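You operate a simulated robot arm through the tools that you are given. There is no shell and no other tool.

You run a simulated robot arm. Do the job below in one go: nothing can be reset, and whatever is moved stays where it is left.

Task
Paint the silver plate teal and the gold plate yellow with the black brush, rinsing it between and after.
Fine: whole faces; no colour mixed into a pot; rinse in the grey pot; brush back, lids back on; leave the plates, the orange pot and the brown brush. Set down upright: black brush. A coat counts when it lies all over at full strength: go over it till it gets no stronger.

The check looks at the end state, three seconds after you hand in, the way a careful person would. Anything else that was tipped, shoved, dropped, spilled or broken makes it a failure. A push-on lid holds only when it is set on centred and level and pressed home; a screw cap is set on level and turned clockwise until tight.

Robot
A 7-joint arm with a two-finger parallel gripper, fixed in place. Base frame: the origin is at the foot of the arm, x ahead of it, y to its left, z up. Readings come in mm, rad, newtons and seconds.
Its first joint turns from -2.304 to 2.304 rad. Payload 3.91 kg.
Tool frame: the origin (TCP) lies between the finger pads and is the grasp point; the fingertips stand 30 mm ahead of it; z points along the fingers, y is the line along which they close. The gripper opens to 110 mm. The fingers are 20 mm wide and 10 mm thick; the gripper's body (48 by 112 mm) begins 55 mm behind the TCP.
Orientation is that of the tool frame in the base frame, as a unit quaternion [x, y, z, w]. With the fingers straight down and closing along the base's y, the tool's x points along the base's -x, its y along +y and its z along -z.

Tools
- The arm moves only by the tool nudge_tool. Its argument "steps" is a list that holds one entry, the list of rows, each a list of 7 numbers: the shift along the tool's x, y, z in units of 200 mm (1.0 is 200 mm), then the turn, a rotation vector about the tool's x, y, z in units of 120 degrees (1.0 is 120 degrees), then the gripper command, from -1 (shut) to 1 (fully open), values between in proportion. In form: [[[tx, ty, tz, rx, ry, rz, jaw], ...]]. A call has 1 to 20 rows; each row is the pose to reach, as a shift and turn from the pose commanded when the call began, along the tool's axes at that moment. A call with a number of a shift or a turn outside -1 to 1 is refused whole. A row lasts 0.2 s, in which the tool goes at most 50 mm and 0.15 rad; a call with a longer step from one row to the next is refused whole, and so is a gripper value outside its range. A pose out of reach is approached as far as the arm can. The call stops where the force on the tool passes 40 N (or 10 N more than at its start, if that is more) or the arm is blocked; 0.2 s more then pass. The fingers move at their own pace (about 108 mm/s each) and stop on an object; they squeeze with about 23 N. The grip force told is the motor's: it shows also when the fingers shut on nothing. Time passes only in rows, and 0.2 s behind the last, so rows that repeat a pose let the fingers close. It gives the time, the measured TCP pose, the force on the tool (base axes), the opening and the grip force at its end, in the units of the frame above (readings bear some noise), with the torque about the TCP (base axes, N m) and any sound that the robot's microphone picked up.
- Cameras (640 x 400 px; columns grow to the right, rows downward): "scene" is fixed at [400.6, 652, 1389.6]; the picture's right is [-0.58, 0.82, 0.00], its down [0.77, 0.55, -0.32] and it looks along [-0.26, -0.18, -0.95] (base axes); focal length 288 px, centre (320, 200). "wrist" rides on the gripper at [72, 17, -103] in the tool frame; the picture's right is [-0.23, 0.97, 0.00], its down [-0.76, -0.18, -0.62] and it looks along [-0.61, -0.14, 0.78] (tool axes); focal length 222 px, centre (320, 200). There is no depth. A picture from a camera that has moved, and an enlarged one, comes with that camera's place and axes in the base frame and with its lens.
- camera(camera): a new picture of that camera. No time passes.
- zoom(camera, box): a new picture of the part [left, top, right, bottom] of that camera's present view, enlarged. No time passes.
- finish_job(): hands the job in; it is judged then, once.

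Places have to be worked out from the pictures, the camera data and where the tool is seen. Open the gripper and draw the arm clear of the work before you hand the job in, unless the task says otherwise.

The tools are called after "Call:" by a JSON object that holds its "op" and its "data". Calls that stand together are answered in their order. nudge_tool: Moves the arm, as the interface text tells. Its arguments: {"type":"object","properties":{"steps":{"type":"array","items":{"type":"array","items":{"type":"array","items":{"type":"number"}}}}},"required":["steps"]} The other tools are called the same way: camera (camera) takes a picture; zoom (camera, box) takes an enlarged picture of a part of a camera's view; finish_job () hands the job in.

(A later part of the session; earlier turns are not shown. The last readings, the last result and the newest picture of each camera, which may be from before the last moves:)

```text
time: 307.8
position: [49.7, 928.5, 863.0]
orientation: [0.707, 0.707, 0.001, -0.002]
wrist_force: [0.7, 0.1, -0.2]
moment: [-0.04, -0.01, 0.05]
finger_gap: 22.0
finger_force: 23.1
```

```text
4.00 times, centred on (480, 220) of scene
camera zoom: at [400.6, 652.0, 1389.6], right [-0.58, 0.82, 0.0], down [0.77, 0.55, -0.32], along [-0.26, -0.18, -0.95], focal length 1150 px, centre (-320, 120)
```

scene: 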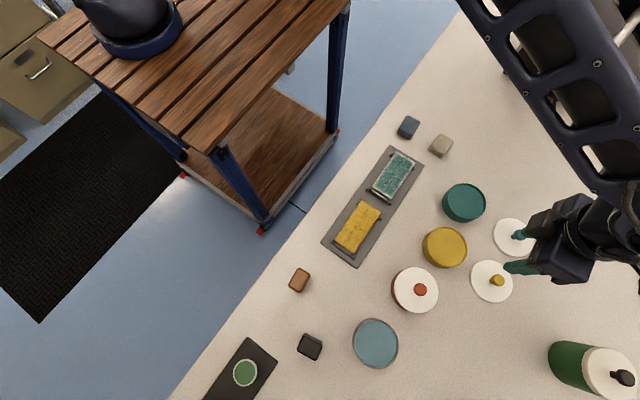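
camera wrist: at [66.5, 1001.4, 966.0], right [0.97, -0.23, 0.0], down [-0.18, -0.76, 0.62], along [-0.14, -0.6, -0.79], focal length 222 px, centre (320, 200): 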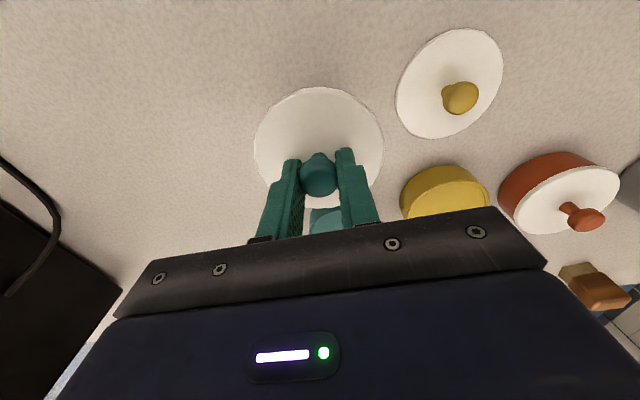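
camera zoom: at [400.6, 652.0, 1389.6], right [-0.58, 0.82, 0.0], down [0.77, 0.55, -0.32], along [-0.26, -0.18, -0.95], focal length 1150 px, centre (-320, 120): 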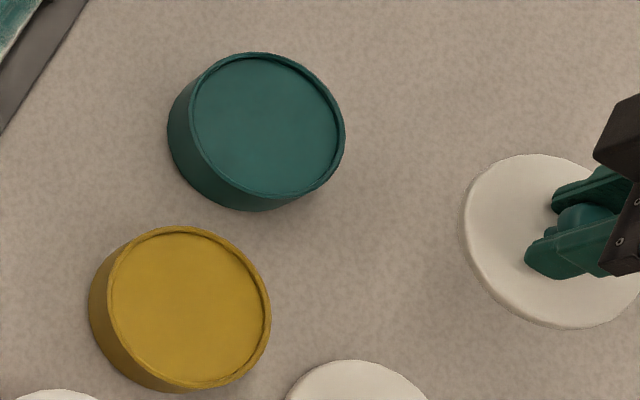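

The pots haven't moved. Carry the teal lid over to the teal pot (≈51.5, 800.2), slowly.

Call:
{"op": "nudge_tool", "data": {"steps": [[[-0.01, 0, 0, 0, 0, 0, -1], [-0.035, 0, 0, 0, 0, 0, -1], [-0.075, 0.002, 0, 0, 0, 0, -1], [-0.125, 0.003, 0, 0, 0, 0, -1], [-0.18, 0.004, 0, 0, 0, 0, -1], [-0.24, 0.005, 0, 0, 0, 0, -1], [-0.3, 0.006, 0, 0, 0, 0, -1], [-0.36, 0.007, 0, 0, 0, 0, -1], [-0.42, 0.008, 0, 0, 0, 0, -1], [-0.48, 0.0085, 0, 0, 0, 0, -1], [-0.53, 0.0085, 0, 0, 0, 0, -1], [-0.575, 0.0085, 0, 0, 0, 0, -1], [-0.61, 0.0085, 0, 0, 0, 0, -1], [-0.63, 0.0085, 0, 0, 0, 0, -1], [-0.6415, 0.0085, 0, 0, 0, 0, -1], [-0.6415, 0.0085, 0, 0, 0, 0, -1], [-0.6415, 0.0085, 0, 0, 0, 0, -1]]]}}

Call:
{"op": "zoom", "data": {"camera": "wrist", "box": [192, 30, 448, 190]}}

Call:
{"op": "zoom", "data": {"camera": "scene", "box": [400, 150, 528, 230]}}

```text
time: 311.4
position: [51.9, 800.4, 862.4]
orientation: [0.707, 0.707, 0.002, -0.001]
wrist_force: [1.0, -0.3, -1.1]
moment: [-0.01, 0.0, 0.0]
finger_gap: 21.9
finger_force: 23.2
```

```text
2.50 times, centred on (320, 110) of wrist
camera zoom: at [68.4, 872.9, 965.4], right [0.97, -0.23, 0.0], down [-0.18, -0.76, 0.62], along [-0.14, -0.6, -0.78], focal length 555 px, centre (320, 425)
```

zoom: 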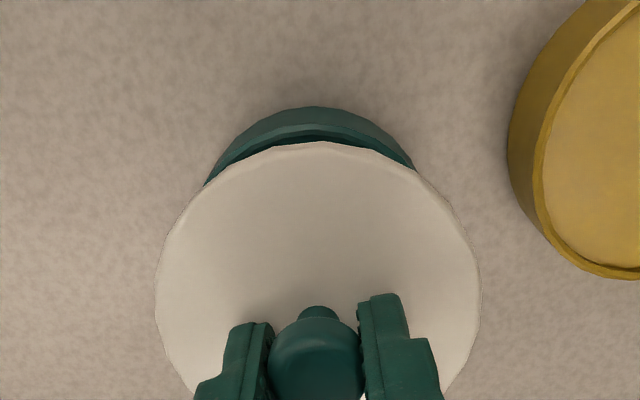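

```text
5.00 times, centred on (464, 190) of scene
camera zoom: at [400.6, 652.0, 1389.6], right [-0.58, 0.82, 0.0], down [0.77, 0.55, -0.32], along [-0.26, -0.18, -0.95], focal length 1438 px, centre (-400, 250)
```

zoom: 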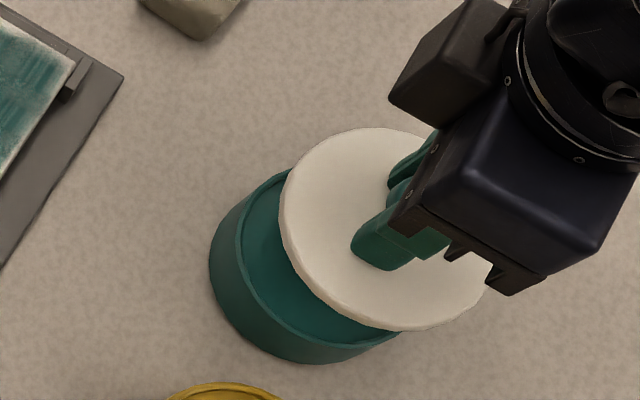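

Let me zoom in on the rim arc that is visible behind the lid to check alignment.

Call:
{"op": "zoom", "data": {"camera": "wrist", "box": [256, 65, 384, 145]}}

```text
5.00 times, centred on (320, 105) of wrist
camera zoom: at [68.4, 872.9, 965.4], right [0.97, -0.23, 0.0], down [-0.18, -0.76, 0.62], along [-0.14, -0.6, -0.78], focal length 1111 px, centre (320, 675)
```

zoom: 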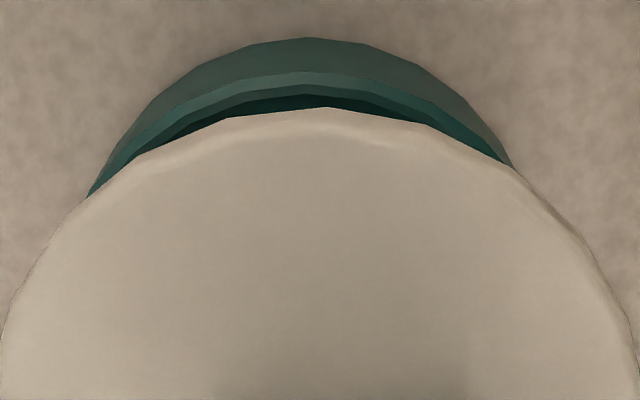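

Projection of the pot rim and lid edge both agree with the tool axis to within ~1 mm. Lower the lid to just above expected contact (TCP≈830).

Call:
{"op": "nudge_tool", "data": {"steps": [[[0, 0, 0.02, 0, 0, 0, -1], [0, 0, 0.05, 0, 0, 0, -1], [0, 0, 0.09, 0, 0, 0, -1], [0, 0, 0.125, 0, 0, 0, -1], [0, 0, 0.15, 0, 0, 0, -1], [0, 0, 0.16, 0, 0, 0, -1], [0, 0, 0.16, 0, 0, 0, -1]]]}}

Call:
{"op": "zoom", "data": {"camera": "wrist", "box": [256, 65, 384, 145]}}

Call:
{"op": "zoom", "data": {"camera": "scene", "box": [400, 150, 528, 230]}}

```text
time: 312.9
position: [53.0, 799.1, 829.9]
orientation: [0.707, 0.707, 0.001, -0.001]
wrist_force: [-0.9, -0.2, 0.0]
moment: [0.03, -0.01, 0.01]
finger_gap: 22.1
finger_force: 23.2
```

```text
5.00 times, centred on (320, 105) of wrist
camera zoom: at [68.6, 872.8, 933.2], right [0.97, -0.23, 0.0], down [-0.18, -0.76, 0.62], along [-0.14, -0.6, -0.78], focal length 1111 px, centre (320, 675)
```

zoom: 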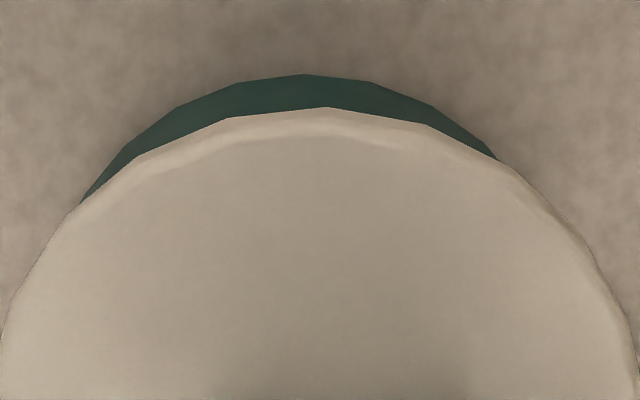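

```text
5.00 times, centred on (464, 190) of scene
camera zoom: at [400.6, 652.0, 1389.6], right [-0.58, 0.82, 0.0], down [0.77, 0.55, -0.32], along [-0.26, -0.18, -0.95], focal length 1438 px, centre (-400, 250)
```

zoom: 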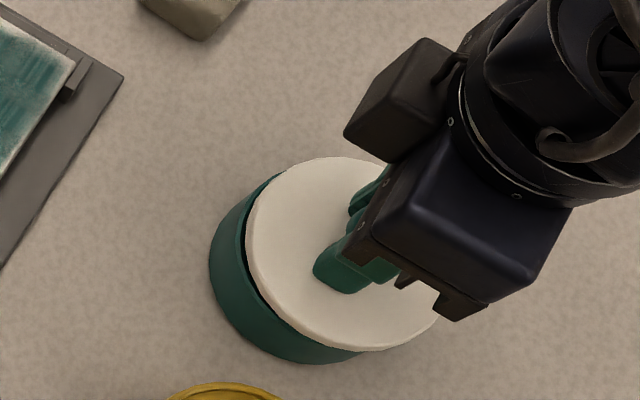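

Aligned to within about a millimetre by both cameras. Continue lowering in small steps, watching force.

Call:
{"op": "nudge_tool", "data": {"steps": [[[0, 0, 0.007, 0, 0, 0, -1], [0, 0, 0.014, 0, 0, 0, -1], [0, 0, 0.021, 0, 0, 0, -1], [0, 0, 0.025, 0, 0, 0, -1], [0, 0, 0.025, 0, 0, 0, -1]]]}}

```text
time: 314.1
position: [51.1, 800.3, 824.1]
orientation: [0.708, 0.707, 0.001, 0.0]
wrist_force: [0.3, -0.5, -0.4]
moment: [-0.01, 0.01, 0.02]
finger_gap: 22.2
finger_force: 22.5
```

No contact at 824; continue.

Call:
{"op": "nudge_tool", "data": {"steps": [[[0, 0, 0.005, 0, 0, 0, -1], [0, 0, 0.01, 0, 0, 0, -1], [0, 0, 0.015, 0, 0, 0, -1], [0, 0, 0.02, 0, 0, 0, -1], [0, 0, 0.02, 0, 0, 0, -1]]]}}

Call:
{"op": "zoom", "data": {"camera": "scene", "box": [400, 150, 528, 230]}}

```text
time: 315.4
position: [52.5, 801.1, 820.3]
orientation: [0.707, 0.707, 0.003, -0.002]
wrist_force: [1.2, 1.3, -0.1]
moment: [0.0, -0.02, 0.03]
finger_gap: 22.0
finger_force: 23.2
```

```text
5.00 times, centred on (464, 190) of scene
camera zoom: at [400.6, 652.0, 1389.6], right [-0.58, 0.82, 0.0], down [0.77, 0.55, -0.32], along [-0.26, -0.18, -0.95], focal length 1438 px, centre (-400, 250)
```

zoom: 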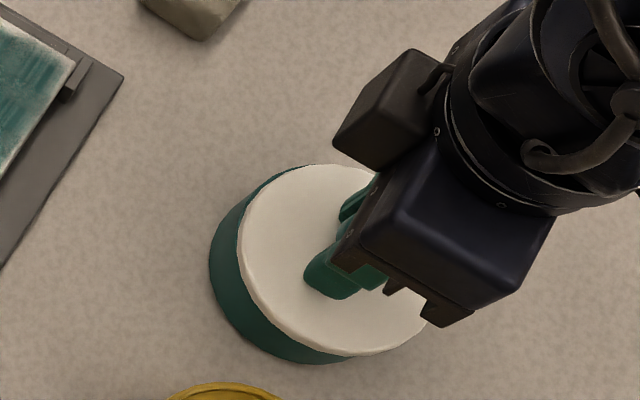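

Almost seated. Continue 1 mm at a time.

Call:
{"op": "nudge_tool", "data": {"steps": [[[0, 0, 0.005, 0, 0, 0, -1], [0, 0, 0.01, 0, 0, 0, -1], [0, 0, 0.01, 0, 0, 0, -1]]]}}

```text
time: 316.1
position: [50.8, 799.8, 819.6]
orientation: [0.707, 0.707, 0.002, -0.002]
wrist_force: [0.5, -4.5, 13.0]
moment: [-0.36, 0.0, -0.03]
finger_gap: 22.0
finger_force: 22.6
```

Lid touches the rim (13 N). Press a bit further and listen/feel for it seating.

Call:
{"op": "nudge_tool", "data": {"steps": [[[0, 0, 0.004, 0, 0, 0, -1], [0, 0, 0.008, 0, 0, 0, -1], [0, 0, 0.008, 0, 0, 0, -1]]]}}

Call:
{"op": "zoom", "data": {"camera": "wrist", "box": [192, 30, 448, 190]}}

Call:
{"op": "zoom", "data": {"camera": "scene", "box": [400, 150, 528, 230]}}

```text
time: 316.9
position: [51.7, 800.0, 819.4]
orientation: [0.708, 0.707, 0.002, -0.002]
wrist_force: [1.9, -6.8, 38.9]
moment: [-0.26, -0.01, -0.03]
finger_gap: 22.4
finger_force: 22.7
```

```text
2.50 times, centred on (320, 110) of wrist
camera zoom: at [68.4, 872.8, 923.3], right [0.97, -0.23, 0.0], down [-0.18, -0.77, 0.62], along [-0.14, -0.6, -0.79], focal length 555 px, centre (320, 425)
```

zoom: 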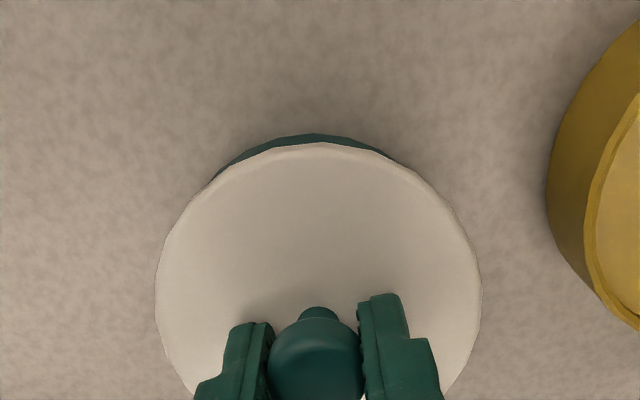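

```text
5.00 times, centred on (464, 190) of scene
camera zoom: at [400.6, 652.0, 1389.6], right [-0.58, 0.82, 0.0], down [0.77, 0.55, -0.32], along [-0.26, -0.18, -0.95], focal length 1438 px, centre (-400, 250)
```

zoom: 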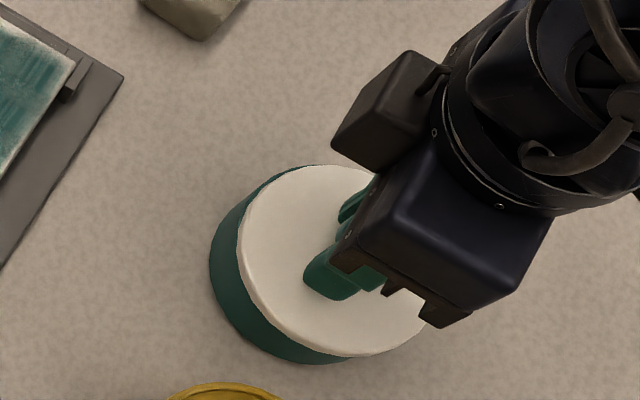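

Pressed with ~39 N. Now ease the load and release the knob.

Call:
{"op": "nudge_tool", "data": {"steps": [[[0, 0, -0.004, 0, 0, 0, -1], [0, 0, -0.009, 0, 0, 0, -1], [0, 0, -0.009, 0, 0, 0, -1]]]}}

```text
time: 317.8
position: [51.9, 799.6, 818.2]
orientation: [0.707, 0.707, 0.002, -0.002]
wrist_force: [1.2, 7.1, 26.3]
moment: [0.38, 0.01, 0.01]
finger_gap: 22.3
finger_force: 22.6
```

Still 26 N; ease a bit more.

Call:
{"op": "nudge_tool", "data": {"steps": [[[0, 0, -0.003, 0, 0, 0, -1], [0, 0, -0.006, 0, 0, 0, -1], [0, 0, -0.006, 0, 0, 0, -1]]]}}

```text
time: 318.6
position: [52.1, 799.6, 819.8]
orientation: [0.708, 0.706, 0.001, -0.001]
wrist_force: [-1.7, 3.2, 9.9]
moment: [0.13, 0.06, -0.01]
finger_gap: 21.9
finger_force: 23.3
```

Load is down to 10 N. Open the fingers gradually.

Call:
{"op": "nudge_tool", "data": {"steps": [[[0, 0, -0.001, 0, 0, 0, -0.58], [0, 0, -0.001, 0, 0, 0, -0.5], [0, 0, -0.001, 0, 0, 0, -0.35], [0, 0, -0.001, 0, 0, 0, -0.15], [0, 0, -0.001, 0, 0, 0, 0.05], [0, 0, -0.001, 0, 0, 0, 0.05], [0, 0, -0.03, 0, 0, 0, 0.05], [0, 0, -0.08, 0, 0, 0, 0.05], [0, 0, -0.15, 0, 0, 0, 0.05], [0, 0, -0.22, 0, 0, 0, 0.05], [0, 0, -0.25, 0, 0, 0, 0.05], [0, 0, -0.25, 0, 0, 0, 0.05]]]}}

Call:
{"op": "zoom", "data": {"camera": "wrist", "box": [192, 30, 448, 190]}}

Call:
{"op": "zoom", "data": {"camera": "scene", "box": [400, 150, 528, 230]}}

```text
time: 321.1
position: [52.1, 798.1, 870.5]
orientation: [0.707, 0.707, 0.001, -0.001]
wrist_force: [0.0, 0.1, 0.0]
moment: [0.01, -0.01, -0.03]
finger_gap: 57.6
finger_force: 0.1
heard: snap
```

```text
2.50 times, centred on (320, 110) of wrist
camera zoom: at [68.2, 872.6, 973.6], right [0.97, -0.23, 0.0], down [-0.18, -0.76, 0.62], along [-0.14, -0.6, -0.78], focal length 555 px, centre (320, 425)
```

zoom: 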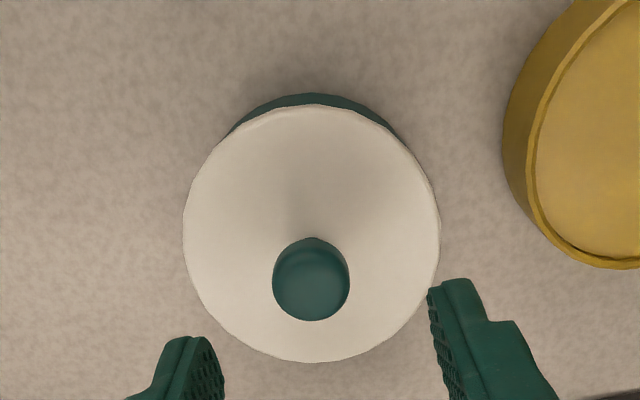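

```text
5.00 times, centred on (464, 190) of scene
camera zoom: at [400.6, 652.0, 1389.6], right [-0.58, 0.82, 0.0], down [0.77, 0.55, -0.32], along [-0.26, -0.18, -0.95], focal length 1438 px, centre (-400, 250)
```

zoom: 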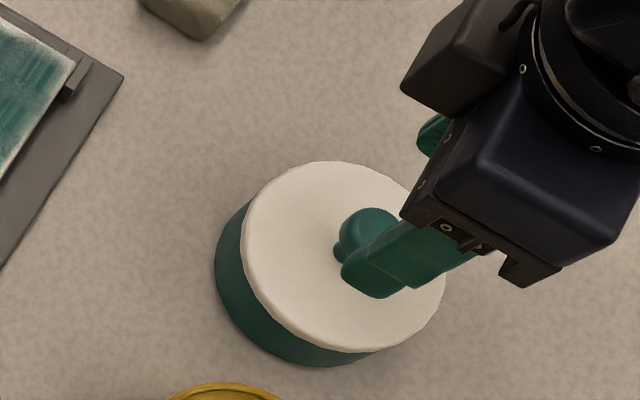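

A "snap" was heard – the lid clicked on. To be sure it's home, I'll close the fingers and press on the knob top centrally (knob ≈2 mm to −x of the tool axis).

Call:
{"op": "nudge_tool", "data": {"steps": [[[0, -0.011, 0, 0, 0, 0, -0.4], [0, -0.011, 0, 0, 0, 0, -1], [0, -0.011, 0, 0, 0, 0, -1], [0, -0.011, 0, 0, 0, 0, -1], [0, -0.011, 0.03, 0, 0, 0, -1], [0, -0.011, 0.06, 0, 0, 0, -1], [0, -0.011, 0.085, 0, 0, 0, -1], [0, -0.011, 0.1, 0, 0, 0, -1], [0, -0.011, 0.1, 0, 0, 0, -1]]]}}

Call:
{"op": "zoom", "data": {"camera": "wrist", "box": [192, 30, 448, 190]}}

Call:
{"op": "zoom", "data": {"camera": "scene", "box": [400, 150, 528, 230]}}

```text
time: 323.1
position: [49.3, 799.2, 850.1]
orientation: [0.707, 0.707, 0.002, -0.001]
wrist_force: [0.2, -0.3, 0.7]
moment: [0.01, 0.0, 0.0]
finger_gap: 0.0
finger_force: 22.6
```

```text
2.50 times, centred on (320, 110) of wrist
camera zoom: at [66.2, 872.9, 953.4], right [0.97, -0.23, 0.0], down [-0.18, -0.76, 0.62], along [-0.14, -0.6, -0.78], focal length 555 px, centre (320, 425)
```

zoom: 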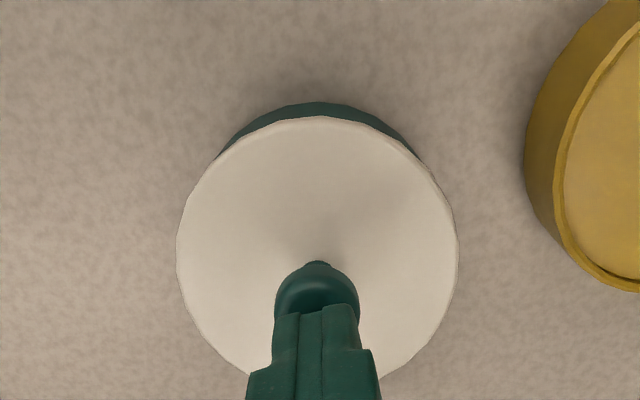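

```text
5.00 times, centred on (464, 190) of scene
camera zoom: at [400.6, 652.0, 1389.6], right [-0.58, 0.82, 0.0], down [0.77, 0.55, -0.32], along [-0.26, -0.18, -0.95], focal length 1438 px, centre (-400, 250)
```

zoom: 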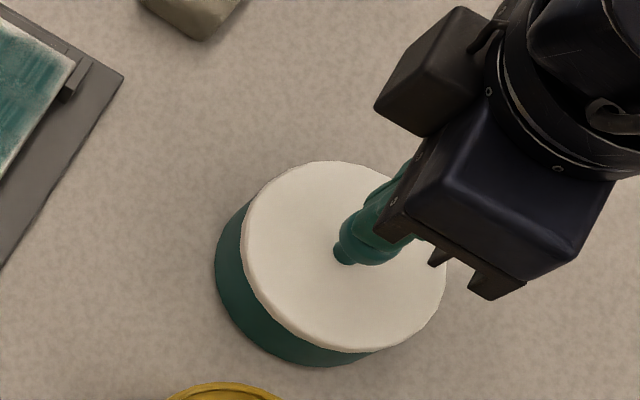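

Closed fingertips are right above the knob. Lower in small steps onto it and press.

Call:
{"op": "nudge_tool", "data": {"steps": [[[0, 0, 0.005, 0, 0, 0, -1], [0, 0, 0.01, 0, 0, 0, -1], [0, 0, 0.015, 0, 0, 0, -1], [0, 0, 0.02, 0, 0, 0, -1], [0, 0, 0.025, 0, 0, 0, -1]]]}}

```text
time: 324.4
position: [50.5, 800.3, 847.9]
orientation: [0.707, 0.707, 0.003, -0.002]
wrist_force: [0.2, -10.9, 34.5]
moment: [-0.23, -0.06, -0.01]
finger_gap: 0.1
finger_force: 22.6
```

Pressed at 34 N with no further click, so it was already home. Lift off and inspect the lid.

Call:
{"op": "nudge_tool", "data": {"steps": [[[0, 0, -0.005, 0, 0, 0, -1], [0, 0, -0.015, 0, 0, 0, -1], [0, 0, -0.05, 0, 0, 0, -1], [0, 0, -0.12, 0, 0, 0, -1], [0.03, 0.05, -0.2, 0, 0, 0, -1], [0.1, 0.1, -0.25, 0, 0, 0, -1], [0.2, 0.14, -0.27, 0, 0, 0, -1], [0.3, 0.18, -0.27, 0, 0, 0, -1], [0.36, 0.2, -0.27, 0, 0, 0, 0], [0.36, 0.2, -0.27, 0, 0, 0, 0.1]]]}}

Call:
{"op": "zoom", "data": {"camera": "scene", "box": [420, 160, 520, 230]}}

Call:
{"op": "camera", "data": {"camera": "wrist"}}

```text
time: 326.6
position: [90.7, 871.4, 900.5]
orientation: [0.707, 0.707, 0.003, -0.001]
wrist_force: [-0.5, -0.4, -0.5]
moment: [0.0, -0.02, 0.03]
finger_gap: 60.3
finger_force: 0.0
```

```text
5.71 times, centred on (470, 195) of scene
camera zoom: at [400.6, 652.0, 1389.6], right [-0.58, 0.82, 0.0], down [0.77, 0.55, -0.32], along [-0.26, -0.18, -0.95], focal length 1643 px, centre (-537, 229)
```

zoom: 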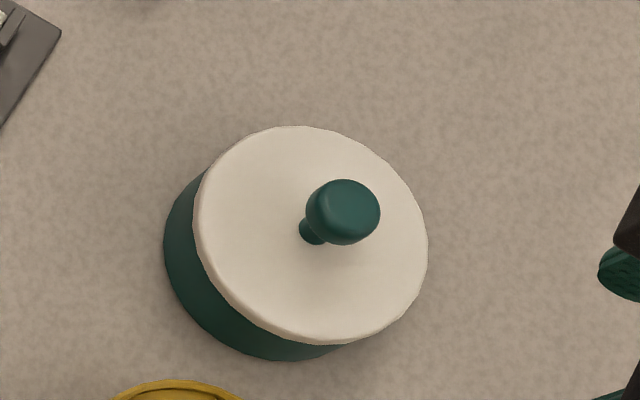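

```text
taken
camera wrist: at [106.5, 944.4, 1002.9], right [0.97, -0.23, 0.0], down [-0.18, -0.76, 0.62], along [-0.14, -0.6, -0.78], focal length 222 px, centre (320, 200)
```

wrist: 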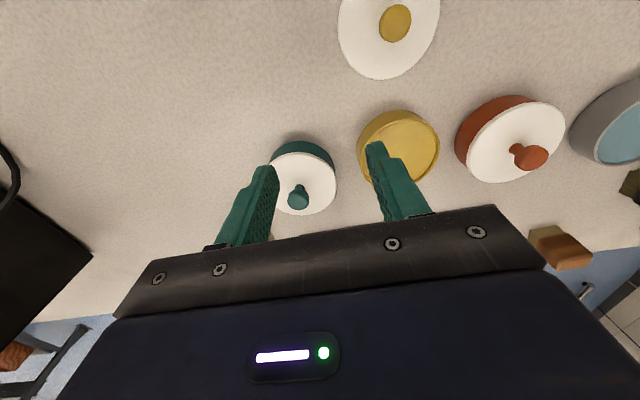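

The teal lid sits flat and centred. Now the yellow lid: move above its knob (≈166.3, 929.8).

Call:
{"op": "nudge_tool", "data": {"steps": [[[0.03, 0.04, 0, 0, 0, 0, 0.1], [0.1, 0.13, 0.02, 0, 0, 0, 0.1], [0.18, 0.24, 0.07, 0, 0, 0, 0.1], [0.25, 0.33, 0.13, 0, 0, 0, 0.1], [0.285, 0.37, 0.19, 0, 0, 0, 0.1], [0.292, 0.378, 0.235, 0, 0, 0, 0.1], [0.292, 0.378, 0.25, 0, 0, 0, 0.1], [0.292, 0.378, 0.25, 0, 0, 0, 0.1]]]}}

Call:
{"op": "zoom", "data": {"camera": "wrist", "box": [192, 30, 448, 190]}}

```text
time: 328.4
position: [165.3, 929.9, 849.8]
orientation: [0.707, 0.707, 0.001, -0.001]
wrist_force: [0.0, 0.2, 0.3]
moment: [-0.01, -0.02, -0.04]
finger_gap: 60.4
finger_force: 0.2
```

```text
2.50 times, centred on (320, 110) of wrist
camera zoom: at [181.7, 1003.4, 953.1], right [0.97, -0.23, 0.0], down [-0.18, -0.76, 0.62], along [-0.14, -0.6, -0.78], focal length 555 px, centre (320, 425)
```

zoom: 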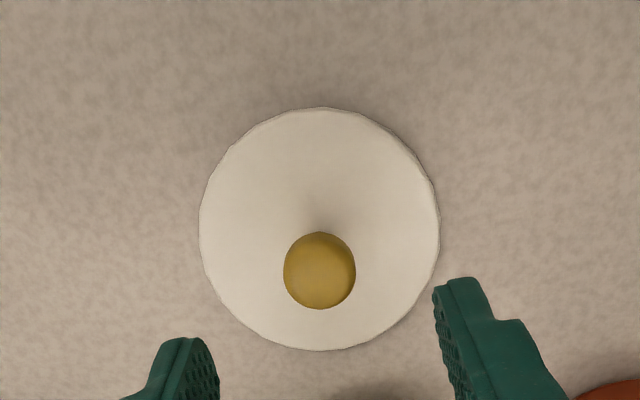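

Knob nearly on axis (shift +0.5, −2.5 mm). Descend to grip height and close.

Call:
{"op": "nudge_tool", "data": {"steps": [[[-0.0125, 0.0025, 0.04, 0, 0, 0, 0.1], [-0.0125, 0.0025, 0.12, 0, 0, 0, 0.1], [-0.0125, 0.0025, 0.2, 0, 0, 0, 0.1], [-0.0125, 0.0025, 0.26, 0, 0, 0, 0.1], [-0.0125, 0.0025, 0.3, 0, 0, 0, 0.1], [-0.0125, 0.0025, 0.319, 0, 0, 0, 0.1], [-0.0125, 0.0025, 0.319, 0, 0, 0, 0.1]]]}}

Call:
{"op": "zoom", "data": {"camera": "wrist", "box": [192, 60, 448, 220]}}

```text
time: 329.9
position: [165.5, 927.8, 786.2]
orientation: [0.707, 0.707, 0.002, -0.002]
wrist_force: [0.0, -0.1, 1.4]
moment: [-0.02, 0.05, 0.02]
finger_gap: 60.3
finger_force: 0.1
```

```text
2.50 times, centred on (320, 140) of wrist
camera zoom: at [182.4, 1001.4, 889.4], right [0.97, -0.23, 0.0], down [-0.18, -0.76, 0.62], along [-0.14, -0.6, -0.78], focal length 555 px, centre (320, 350)
```

zoom: 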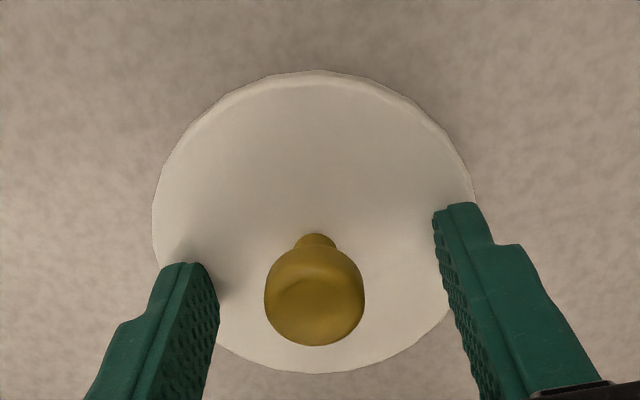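

Small correction (−0.8, −0.8 mm), then close on the knob.

Call:
{"op": "nudge_tool", "data": {"steps": [[[-0.004, -0.004, 0, 0, 0, 0, 0.1], [-0.004, -0.004, 0, 0, 0, 0, -0.2], [-0.004, -0.004, 0, 0, 0, 0, -0.4], [-0.004, -0.004, 0, 0, 0, 0, -0.5], [-0.004, -0.004, 0, 0, 0, 0, -0.6], [-0.004, -0.004, 0, 0, 0, 0, -0.8], [-0.004, -0.004, 0, 0, 0, 0, -1], [-0.004, -0.004, 0, 0, 0, 0, -1], [-0.004, -0.004, 0, 0, 0, 0, -1]]]}}

Call:
{"op": "zoom", "data": {"camera": "wrist", "box": [192, 60, 448, 220]}}

```text
time: 331.9
position: [164.5, 927.8, 786.7]
orientation: [0.707, 0.707, 0.001, -0.002]
wrist_force: [0.3, 0.5, 2.8]
moment: [-0.02, 0.03, -0.03]
finger_gap: 22.3
finger_force: 23.0
```

```text
2.50 times, centred on (320, 140) of wrist
camera zoom: at [181.5, 1000.5, 889.4], right [0.97, -0.23, 0.0], down [-0.18, -0.76, 0.62], along [-0.14, -0.6, -0.78], focal length 555 px, centre (320, 350)
```

zoom: 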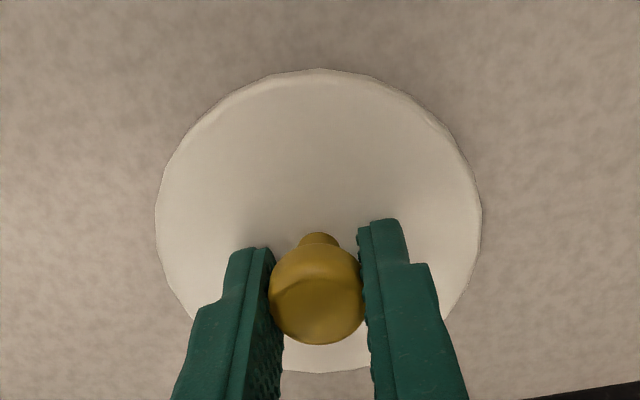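

Gripped (gap 22.3). Lift slowly and check the lid follows.

Call:
{"op": "nudge_tool", "data": {"steps": [[[0, 0, -0.002, 0, 0, 0, -1], [0, 0, -0.005, 0, 0, 0, -1], [0, 0, -0.01, 0, 0, 0, -1], [0, 0, -0.015, 0, 0, 0, -1], [0, 0, -0.02, 0, 0, 0, -1], [0, 0, -0.03, 0, 0, 0, -1], [0, 0, -0.05, 0, 0, 0, -1], [0, 0, -0.08, 0, 0, 0, -1], [0, 0, -0.12, 0, 0, 0, -1], [0, 0, -0.16, 0, 0, 0, -1], [0, 0, -0.2, 0, 0, 0, -1], [0, 0, -0.24, 0, 0, 0, -1], [0, 0, -0.28, 0, 0, 0, -1], [0, 0, -0.32, 0, 0, 0, -1], [0, 0, -0.36, 0, 0, 0, -1], [0, 0, -0.38, 0, 0, 0, -1], [0, 0, -0.38, 0, 0, 0, -1]]]}}

Call:
{"op": "camera", "data": {"camera": "wrist"}}

Call:
{"op": "zoom", "data": {"camera": "scene", "box": [400, 190, 560, 290]}}

```text
time: 335.6
position: [165.4, 926.5, 863.0]
orientation: [0.706, 0.708, 0.002, -0.001]
wrist_force: [-0.3, 0.3, -0.3]
moment: [0.02, 0.0, -0.01]
finger_gap: 22.1
finger_force: 23.2
```

```text
taken
camera wrist: at [181.5, 999.9, 965.6], right [0.97, -0.23, 0.0], down [-0.18, -0.76, 0.62], along [-0.14, -0.6, -0.78], focal length 222 px, centre (320, 200)
```

wrist: 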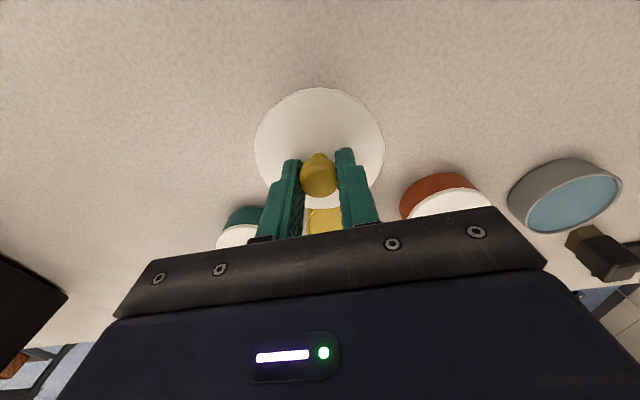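

```text
4.00 times, centred on (480, 240) of scene
camera zoom: at [400.6, 652.0, 1389.6], right [-0.58, 0.82, 0.0], down [0.77, 0.55, -0.32], along [-0.26, -0.18, -0.95], focal length 1150 px, centre (-320, 40)
```

zoom: 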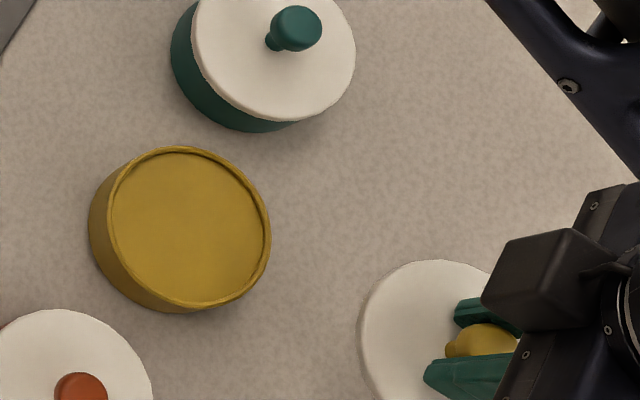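

The yellow lid is held level. Carry it over the yellow pot (≈167.3, 811.6) slowly.

Call:
{"op": "nudge_tool", "data": {"steps": [[[-0.01, 0, 0, 0, 0, 0, -1], [-0.035, 0.002, 0, 0, 0, 0, -1], [-0.075, 0.004, 0, 0, 0, 0, -1], [-0.125, 0.006, 0, 0, 0, 0, -1], [-0.18, 0.008, 0, 0, 0, 0, -1], [-0.24, 0.01, 0, 0, 0, 0, -1], [-0.3, 0.011, 0, 0, 0, 0, -1], [-0.36, 0.011, 0, 0, 0, 0, -1], [-0.42, 0.011, 0, 0, 0, 0, -1], [-0.475, 0.011, 0, 0, 0, 0, -1], [-0.52, 0.011, 0, 0, 0, 0, -1], [-0.555, 0.011, 0, 0, 0, 0, -1], [-0.57, 0.011, 0, 0, 0, 0, -1], [-0.5775, 0.011, 0, 0, 0, 0, -1], [-0.5775, 0.011, 0, 0, 0, 0, -1], [-0.5775, 0.011, 0, 0, 0, 0, -1]]]}}

Call:
{"op": "zoom", "data": {"camera": "wrist", "box": [256, 65, 384, 145]}}

Call:
{"op": "zoom", "data": {"camera": "scene", "box": [390, 190, 518, 270]}}

```text
time: 338.9
position: [166.8, 810.6, 861.1]
orientation: [0.707, 0.707, 0.002, -0.002]
wrist_force: [0.7, -0.4, -1.3]
moment: [0.0, -0.01, 0.01]
finger_gap: 22.2
finger_force: 22.9
```

```text
5.00 times, centred on (320, 105) of wrist
camera zoom: at [183.5, 884.3, 965.1], right [0.97, -0.23, 0.0], down [-0.18, -0.76, 0.62], along [-0.14, -0.6, -0.78], focal length 1111 px, centre (320, 675)
```

zoom: 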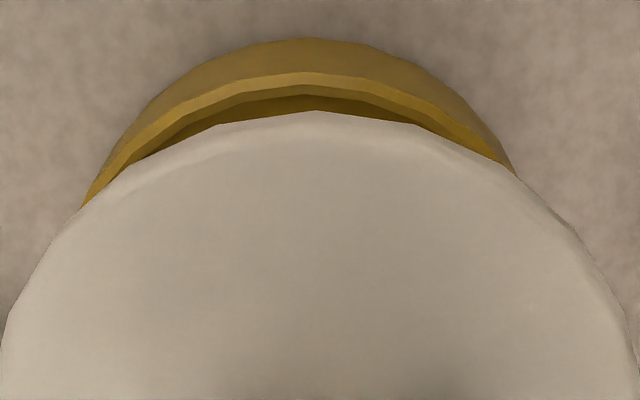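

```text
5.00 times, centred on (454, 230) of scene
camera zoom: at [400.6, 652.0, 1389.6], right [-0.58, 0.82, 0.0], down [0.77, 0.55, -0.32], along [-0.26, -0.18, -0.95], focal length 1438 px, centre (-350, 50)
```

zoom: 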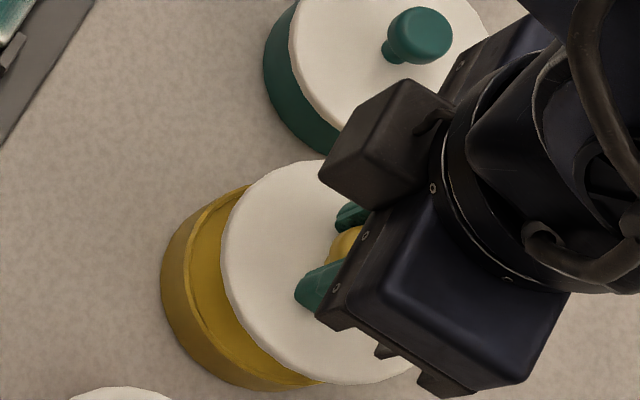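

Alignment looks the same as with the teal pot. Lower to just above contact.

Call:
{"op": "nudge_tool", "data": {"steps": [[[0, -0.002, 0.02, 0, 0, 0, -1], [0, -0.0025, 0.05, 0, 0, 0, -1], [0, -0.0025, 0.09, 0, 0, 0, -1], [0, -0.0025, 0.13, 0, 0, 0, -1], [0, -0.0025, 0.16, 0, 0, 0, -1], [0, -0.0025, 0.18, 0, 0, 0, -1], [0, -0.0025, 0.19, 0, 0, 0, -1], [0, -0.0025, 0.19, 0, 0, 0, -1]]]}}

Call:
{"op": "zoom", "data": {"camera": "wrist", "box": [256, 65, 384, 145]}}

Call:
{"op": "zoom", "data": {"camera": "scene", "box": [390, 190, 518, 270]}}

```text
time: 340.8
position: [165.1, 810.7, 822.3]
orientation: [0.708, 0.706, 0.002, -0.002]
wrist_force: [-0.1, 0.5, 0.2]
moment: [0.01, 0.01, -0.02]
finger_gap: 22.3
finger_force: 23.0
```

```text
5.00 times, centred on (320, 105) of wrist
camera zoom: at [182.8, 884.6, 926.9], right [0.97, -0.23, 0.0], down [-0.18, -0.76, 0.62], along [-0.14, -0.6, -0.78], focal length 1111 px, centre (320, 675)
```

zoom: 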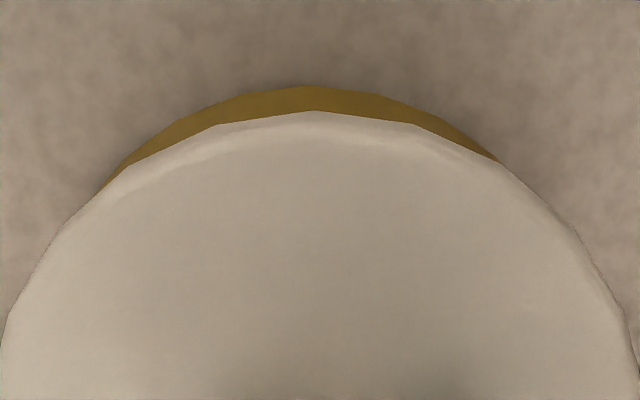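

```text
5.00 times, centred on (454, 230) of scene
camera zoom: at [400.6, 652.0, 1389.6], right [-0.58, 0.82, 0.0], down [0.77, 0.55, -0.32], along [-0.26, -0.18, -0.95], focal length 1438 px, centre (-350, 50)
```

zoom: 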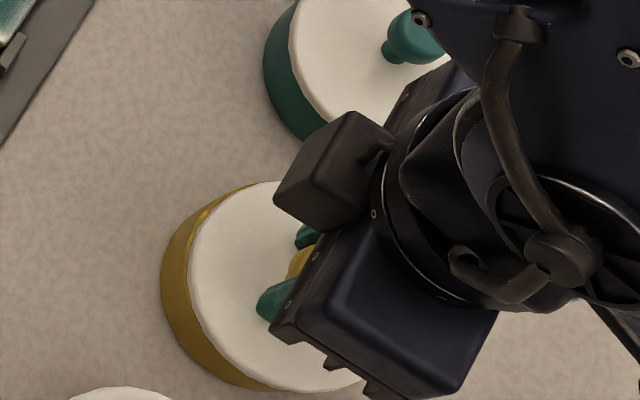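

Alignment is good. Continue down in 1 mm steps to contact.

Call:
{"op": "nudge_tool", "data": {"steps": [[[0, 0, 0.005, 0, 0, 0, -1], [0, 0, 0.01, 0, 0, 0, -1], [0, 0, 0.015, 0, 0, 0, -1], [0, 0, 0.015, 0, 0, 0, -1]]]}}

```text
time: 341.8
position: [166.6, 811.8, 820.3]
orientation: [0.707, 0.708, 0.002, -0.002]
wrist_force: [1.1, 0.3, 0.7]
moment: [-0.01, -0.01, 0.0]
finger_gap: 21.9
finger_force: 23.2
```

Call:
{"op": "nudge_tool", "data": {"steps": [[[0, 0, 0.005, 0, 0, 0, -1], [0, 0, 0.009, 0, 0, 0, -1], [0, 0, 0.009, 0, 0, 0, -1]]]}}

```text
time: 342.6
position: [166.6, 811.2, 820.2]
orientation: [0.707, 0.707, 0.002, -0.001]
wrist_force: [0.2, -1.5, 13.6]
moment: [-0.06, 0.01, -0.04]
finger_gap: 21.9
finger_force: 23.1
```

Contact at 13.6 N, well balanced. Press further.

Call:
{"op": "nudge_tool", "data": {"steps": [[[0, 0, 0.004, 0, 0, 0, -1], [0, 0, 0.007, 0, 0, 0, -1], [0, 0, 0.007, 0, 0, 0, -1]]]}}

```text
time: 343.4
position: [166.7, 811.9, 819.8]
orientation: [0.707, 0.708, 0.003, -0.002]
wrist_force: [-1.8, -4.5, 39.4]
moment: [-0.13, 0.08, 0.01]
finger_gap: 22.1
finger_force: 23.0
```

39 N applied. Ease the load and release as before.

Call:
{"op": "nudge_tool", "data": {"steps": [[[0, 0, -0.004, 0, 0, 0, -1], [0, 0, -0.008, 0, 0, 0, -1], [0, 0, -0.011, 0, 0, 0, -1], [0, 0, -0.011, 0, 0, 0, -1]]]}}

```text
time: 344.4
position: [167.7, 811.2, 820.4]
orientation: [0.707, 0.707, 0.003, -0.001]
wrist_force: [-0.9, 9.5, 23.3]
moment: [0.39, 0.01, -0.02]
finger_gap: 22.2
finger_force: 22.9
```

Ease further.

Call:
{"op": "nudge_tool", "data": {"steps": [[[0, 0, -0.003, 0, 0, 0, -1], [0, 0, -0.005, 0, 0, 0, -1], [0, 0, -0.005, 0, 0, 0, -1]]]}}

```text
time: 345.1
position: [166.6, 810.1, 820.5]
orientation: [0.707, 0.707, 0.001, 0.0]
wrist_force: [-0.6, 1.8, 8.9]
moment: [0.02, 0.05, 0.0]
finger_gap: 22.4
finger_force: 22.7
```

Load down to 9 N. Open gradually and rise.

Call:
{"op": "nudge_tool", "data": {"steps": [[[0, 0, -0.001, 0, 0, 0, -0.58], [0, 0, -0.001, 0, 0, 0, -0.5], [0, 0, -0.001, 0, 0, 0, -0.35], [0, 0, -0.001, 0, 0, 0, -0.15], [0, 0, -0.001, 0, 0, 0, 0.05], [0, 0, -0.001, 0, 0, 0, 0.05], [0, 0, -0.03, 0, 0, 0, 0.05], [0, 0, -0.08, 0, 0, 0, 0.05], [0, 0, -0.15, 0, 0, 0, 0.05], [0, 0, -0.22, 0, 0, 0, 0.05], [0, 0, -0.25, 0, 0, 0, 0.05], [0, 0, -0.25, 0, 0, 0, 0.05]]]}}

Call:
{"op": "zoom", "data": {"camera": "wrist", "box": [192, 30, 448, 190]}}

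Call:
{"op": "zoom", "data": {"camera": "scene", "box": [390, 190, 518, 270]}}

```text
time: 347.8
position: [166.6, 812.3, 870.7]
orientation: [0.708, 0.706, 0.002, -0.002]
wrist_force: [0.4, -0.2, 0.0]
moment: [0.02, 0.03, -0.01]
finger_gap: 58.0
finger_force: 0.0
heard: snap
```

```text
2.50 times, centred on (320, 110) of wrist
camera zoom: at [183.4, 884.5, 974.2], right [0.97, -0.23, 0.0], down [-0.18, -0.76, 0.62], along [-0.14, -0.6, -0.78], focal length 555 px, centre (320, 425)
```

zoom: 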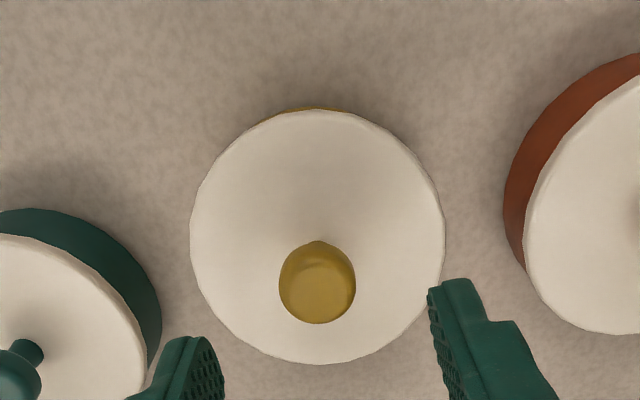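

```text
5.00 times, centred on (454, 230) of scene
camera zoom: at [400.6, 652.0, 1389.6], right [-0.58, 0.82, 0.0], down [0.77, 0.55, -0.32], along [-0.26, -0.18, -0.95], focal length 1438 px, centre (-350, 50)
```

zoom: 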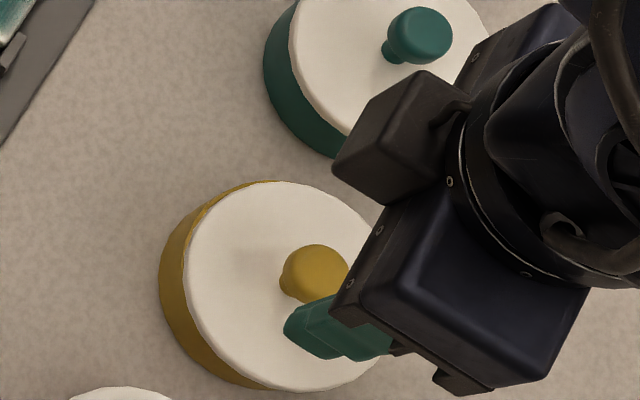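

Snap heard for the yellow lid as well. I'll press its knob once more with closed fingertips to be sure it is home.

Call:
{"op": "nudge_tool", "data": {"steps": [[[0, 0, 0, 0, 0, 0, -0.4], [0, 0, 0, 0, 0, 0, -1], [0, 0, 0, 0, 0, 0, -1], [0, 0, 0, 0, 0, 0, -1], [0, 0, 0.03, 0, 0, 0, -1], [0, 0, 0.06, 0, 0, 0, -1], [0, 0, 0.085, 0, 0, 0, -1], [0, 0, 0.1, 0, 0, 0, -1], [0, 0, 0.1, 0, 0, 0, -1]]]}}

Call:
{"op": "zoom", "data": {"camera": "wrist", "box": [192, 30, 448, 190]}}

```text
time: 349.8
position: [167.8, 810.9, 850.4]
orientation: [0.708, 0.707, 0.002, -0.002]
wrist_force: [0.0, 0.2, 0.0]
moment: [0.0, -0.02, -0.01]
finger_gap: 0.0
finger_force: 22.6
```

```text
2.50 times, centred on (320, 110) of wrist
camera zoom: at [182.9, 884.3, 953.8], right [0.97, -0.23, 0.0], down [-0.18, -0.76, 0.62], along [-0.14, -0.6, -0.78], focal length 555 px, centre (320, 425)
```

zoom: 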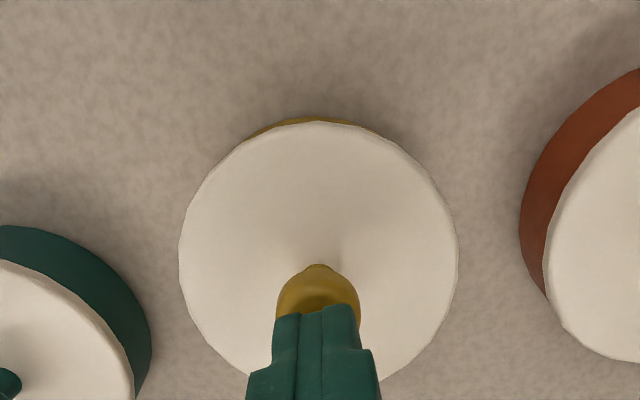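

Fingertips are above the knob; press down in small steps.

Call:
{"op": "nudge_tool", "data": {"steps": [[[0, 0, 0.005, 0, 0, 0, -1], [0, 0, 0.01, 0, 0, 0, -1], [0, 0, 0.015, 0, 0, 0, -1], [0, 0, 0.02, 0, 0, 0, -1], [0, 0, 0.023, 0, 0, 0, -1]]]}}

```text
time: 350.9
position: [166.9, 811.8, 847.3]
orientation: [0.707, 0.707, 0.002, -0.001]
wrist_force: [-1.4, -4.6, 16.7]
moment: [-0.14, 0.03, 0.05]
finger_gap: 0.0
finger_force: 23.0
```

17 N; press ~1 mm more.

Call:
{"op": "nudge_tool", "data": {"steps": [[[0, 0, 0.004, 0, 0, 0, -1], [0, 0, 0.006, 0, 0, 0, -1], [0, 0, 0.006, 0, 0, 0, -1]]]}}

```text
time: 351.9
position: [167.1, 812.4, 849.4]
orientation: [0.707, 0.707, 0.003, -0.002]
wrist_force: [-0.6, 0.8, 7.8]
moment: [0.01, 0.0, 0.02]
finger_gap: 0.0
finger_force: 23.0
stopped in row 3: the force on the tool passed its limit at 41 N (the readings are from after the stop); the commanded pose is now the measured one
```

Pressed to over 40 N with no further movement – it's home. Lift clear and inspect everything.

Call:
{"op": "nudge_tool", "data": {"steps": [[[0, 0, -0.01, 0, 0, 0, -1], [0, 0, -0.04, 0, 0, 0, -1], [0, 0, -0.1, 0, 0, 0, -1], [0, 0, -0.2, 0, 0, 0, -1], [0, 0, -0.32, 0, 0, 0, -1], [0, 0, -0.45, 0, 0, 0, -0.5], [0, -0.1, -0.6, 0, 0, 0, 0], [0, -0.25, -0.7, 0, 0, 0, 0.1], [0, -0.4, -0.75, 0, 0, 0, 0.1], [0, -0.55, -0.75, 0, 0, 0, 0.1], [0, -0.7, -0.75, 0, 0, 0, 0.1], [0, -0.8, -0.75, 0, 0, 0, 0.1]]]}}

Call:
{"op": "camera", "data": {"camera": "scene"}}

Call:
{"op": "zoom", "data": {"camera": "scene", "box": [400, 170, 528, 320]}}

Call:
{"op": "camera", "data": {"camera": "wrist"}}

```text
time: 354.5
position: [7.2, 812.2, 996.0]
orientation: [0.708, 0.707, 0.003, -0.002]
wrist_force: [0.5, 0.0, -0.2]
moment: [0.0, 0.05, 0.01]
finger_gap: 60.4
finger_force: 0.0
```

```text
taken
```

scene: 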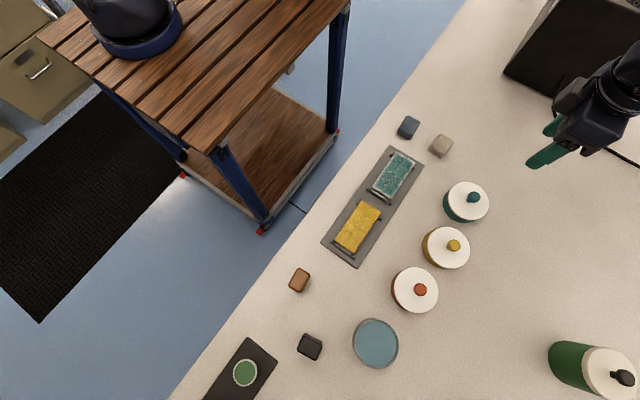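

```text
2.67 times, centred on (464, 245) of scene
camera zoom: at [400.6, 652.0, 1389.6], right [-0.58, 0.82, 0.0], down [0.77, 0.55, -0.32], along [-0.26, -0.18, -0.95], focal length 767 px, centre (-64, 80)
```

zoom: 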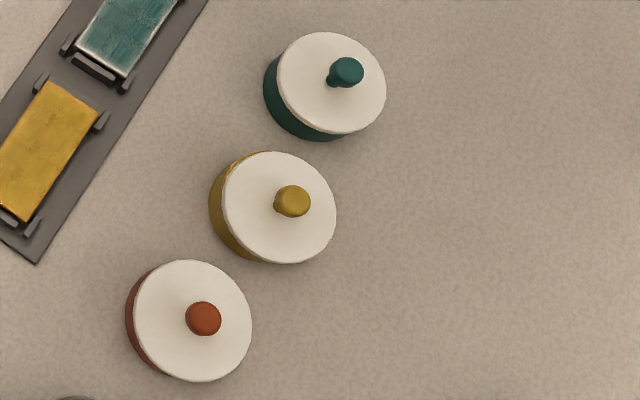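

```text
taken
camera wrist: at [23.2, 884.0, 1099.6], right [0.97, -0.23, 0.0], down [-0.18, -0.77, 0.62], along [-0.14, -0.6, -0.79], focal length 222 px, centre (320, 200)
```

wrist: 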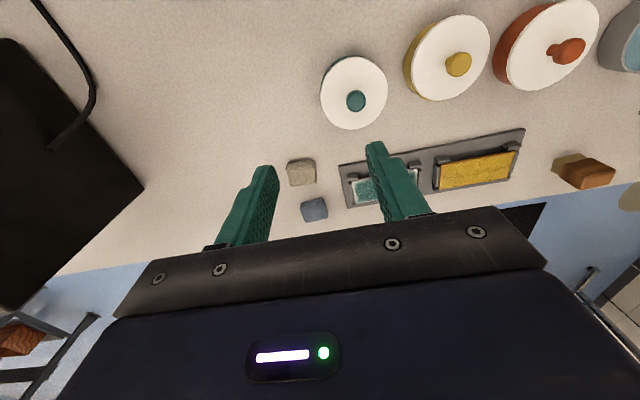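

All lids are on. Let me zoom in closely on each lid and on the plates, brushes and grey pot for a final check.

Call:
{"op": "zoom", "data": {"camera": "scene", "box": [412, 215, 476, 280]}}

Call:
{"op": "zoom", "data": {"camera": "scene", "box": [434, 172, 498, 230]}}

Call:
{"op": "zoom", "data": {"camera": "scene", "box": [320, 140, 432, 270]}}

Call:
{"op": "zoom", "data": {"camera": "scene", "box": [260, 250, 420, 370]}}

```text
6.15 times, centred on (444, 248) of scene
camera zoom: at [400.6, 652.0, 1389.6], right [-0.58, 0.82, 0.0], down [0.77, 0.55, -0.32], along [-0.26, -0.18, -0.95], focal length 1769 px, centre (-443, -92)
```

zoom: 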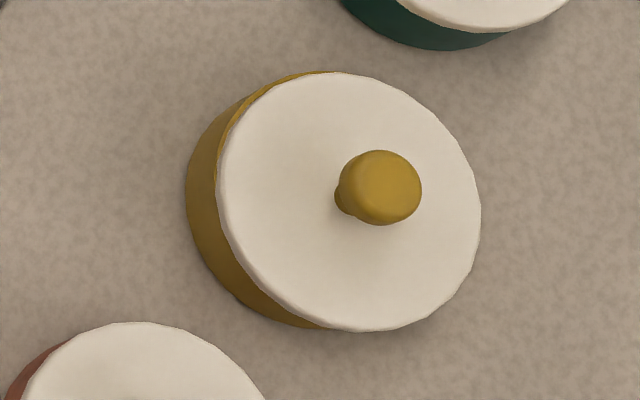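

```text
6.90 times, centred on (466, 201) of scene
camera zoom: at [400.6, 652.0, 1389.6], right [-0.58, 0.82, 0.0], down [0.77, 0.55, -0.32], along [-0.26, -0.18, -0.95], focal length 1983 px, centre (-687, 193)
```

zoom: 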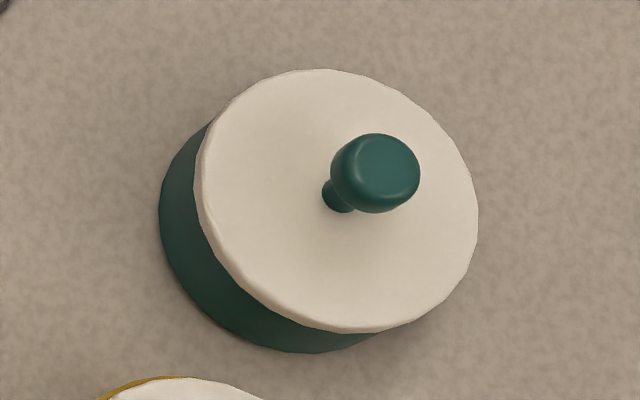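

```text
3.08 times, centred on (376, 205) of scene
camera zoom: at [400.6, 652.0, 1389.6], right [-0.58, 0.82, 0.0], down [0.77, 0.55, -0.32], along [-0.26, -0.18, -0.95], focal length 885 px, centre (148, 185)
```

zoom: 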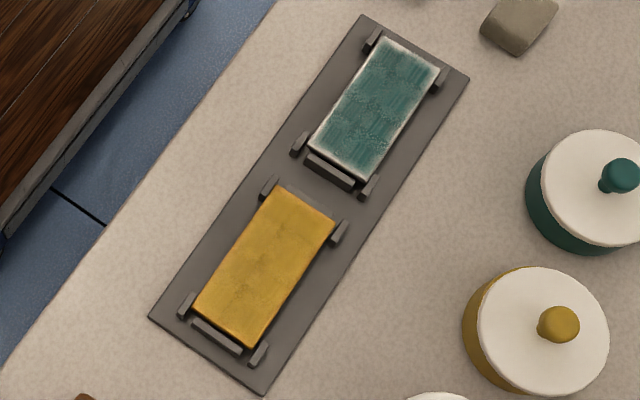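

```text
3.33 times, centred on (340, 310) of scene
camera zoom: at [400.6, 652.0, 1389.6], right [-0.58, 0.82, 0.0], down [0.77, 0.55, -0.32], along [-0.26, -0.18, -0.95], focal length 958 px, centre (253, -167)
```

zoom: 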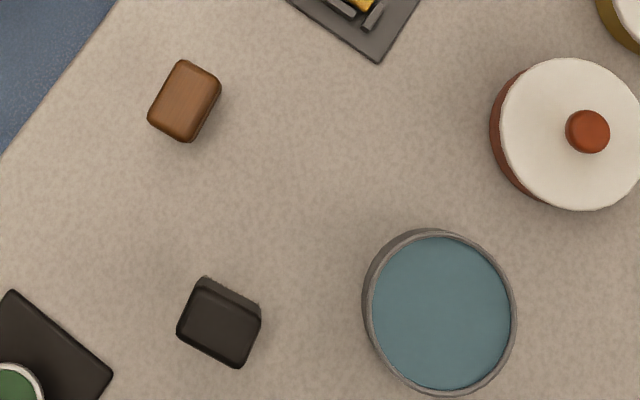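

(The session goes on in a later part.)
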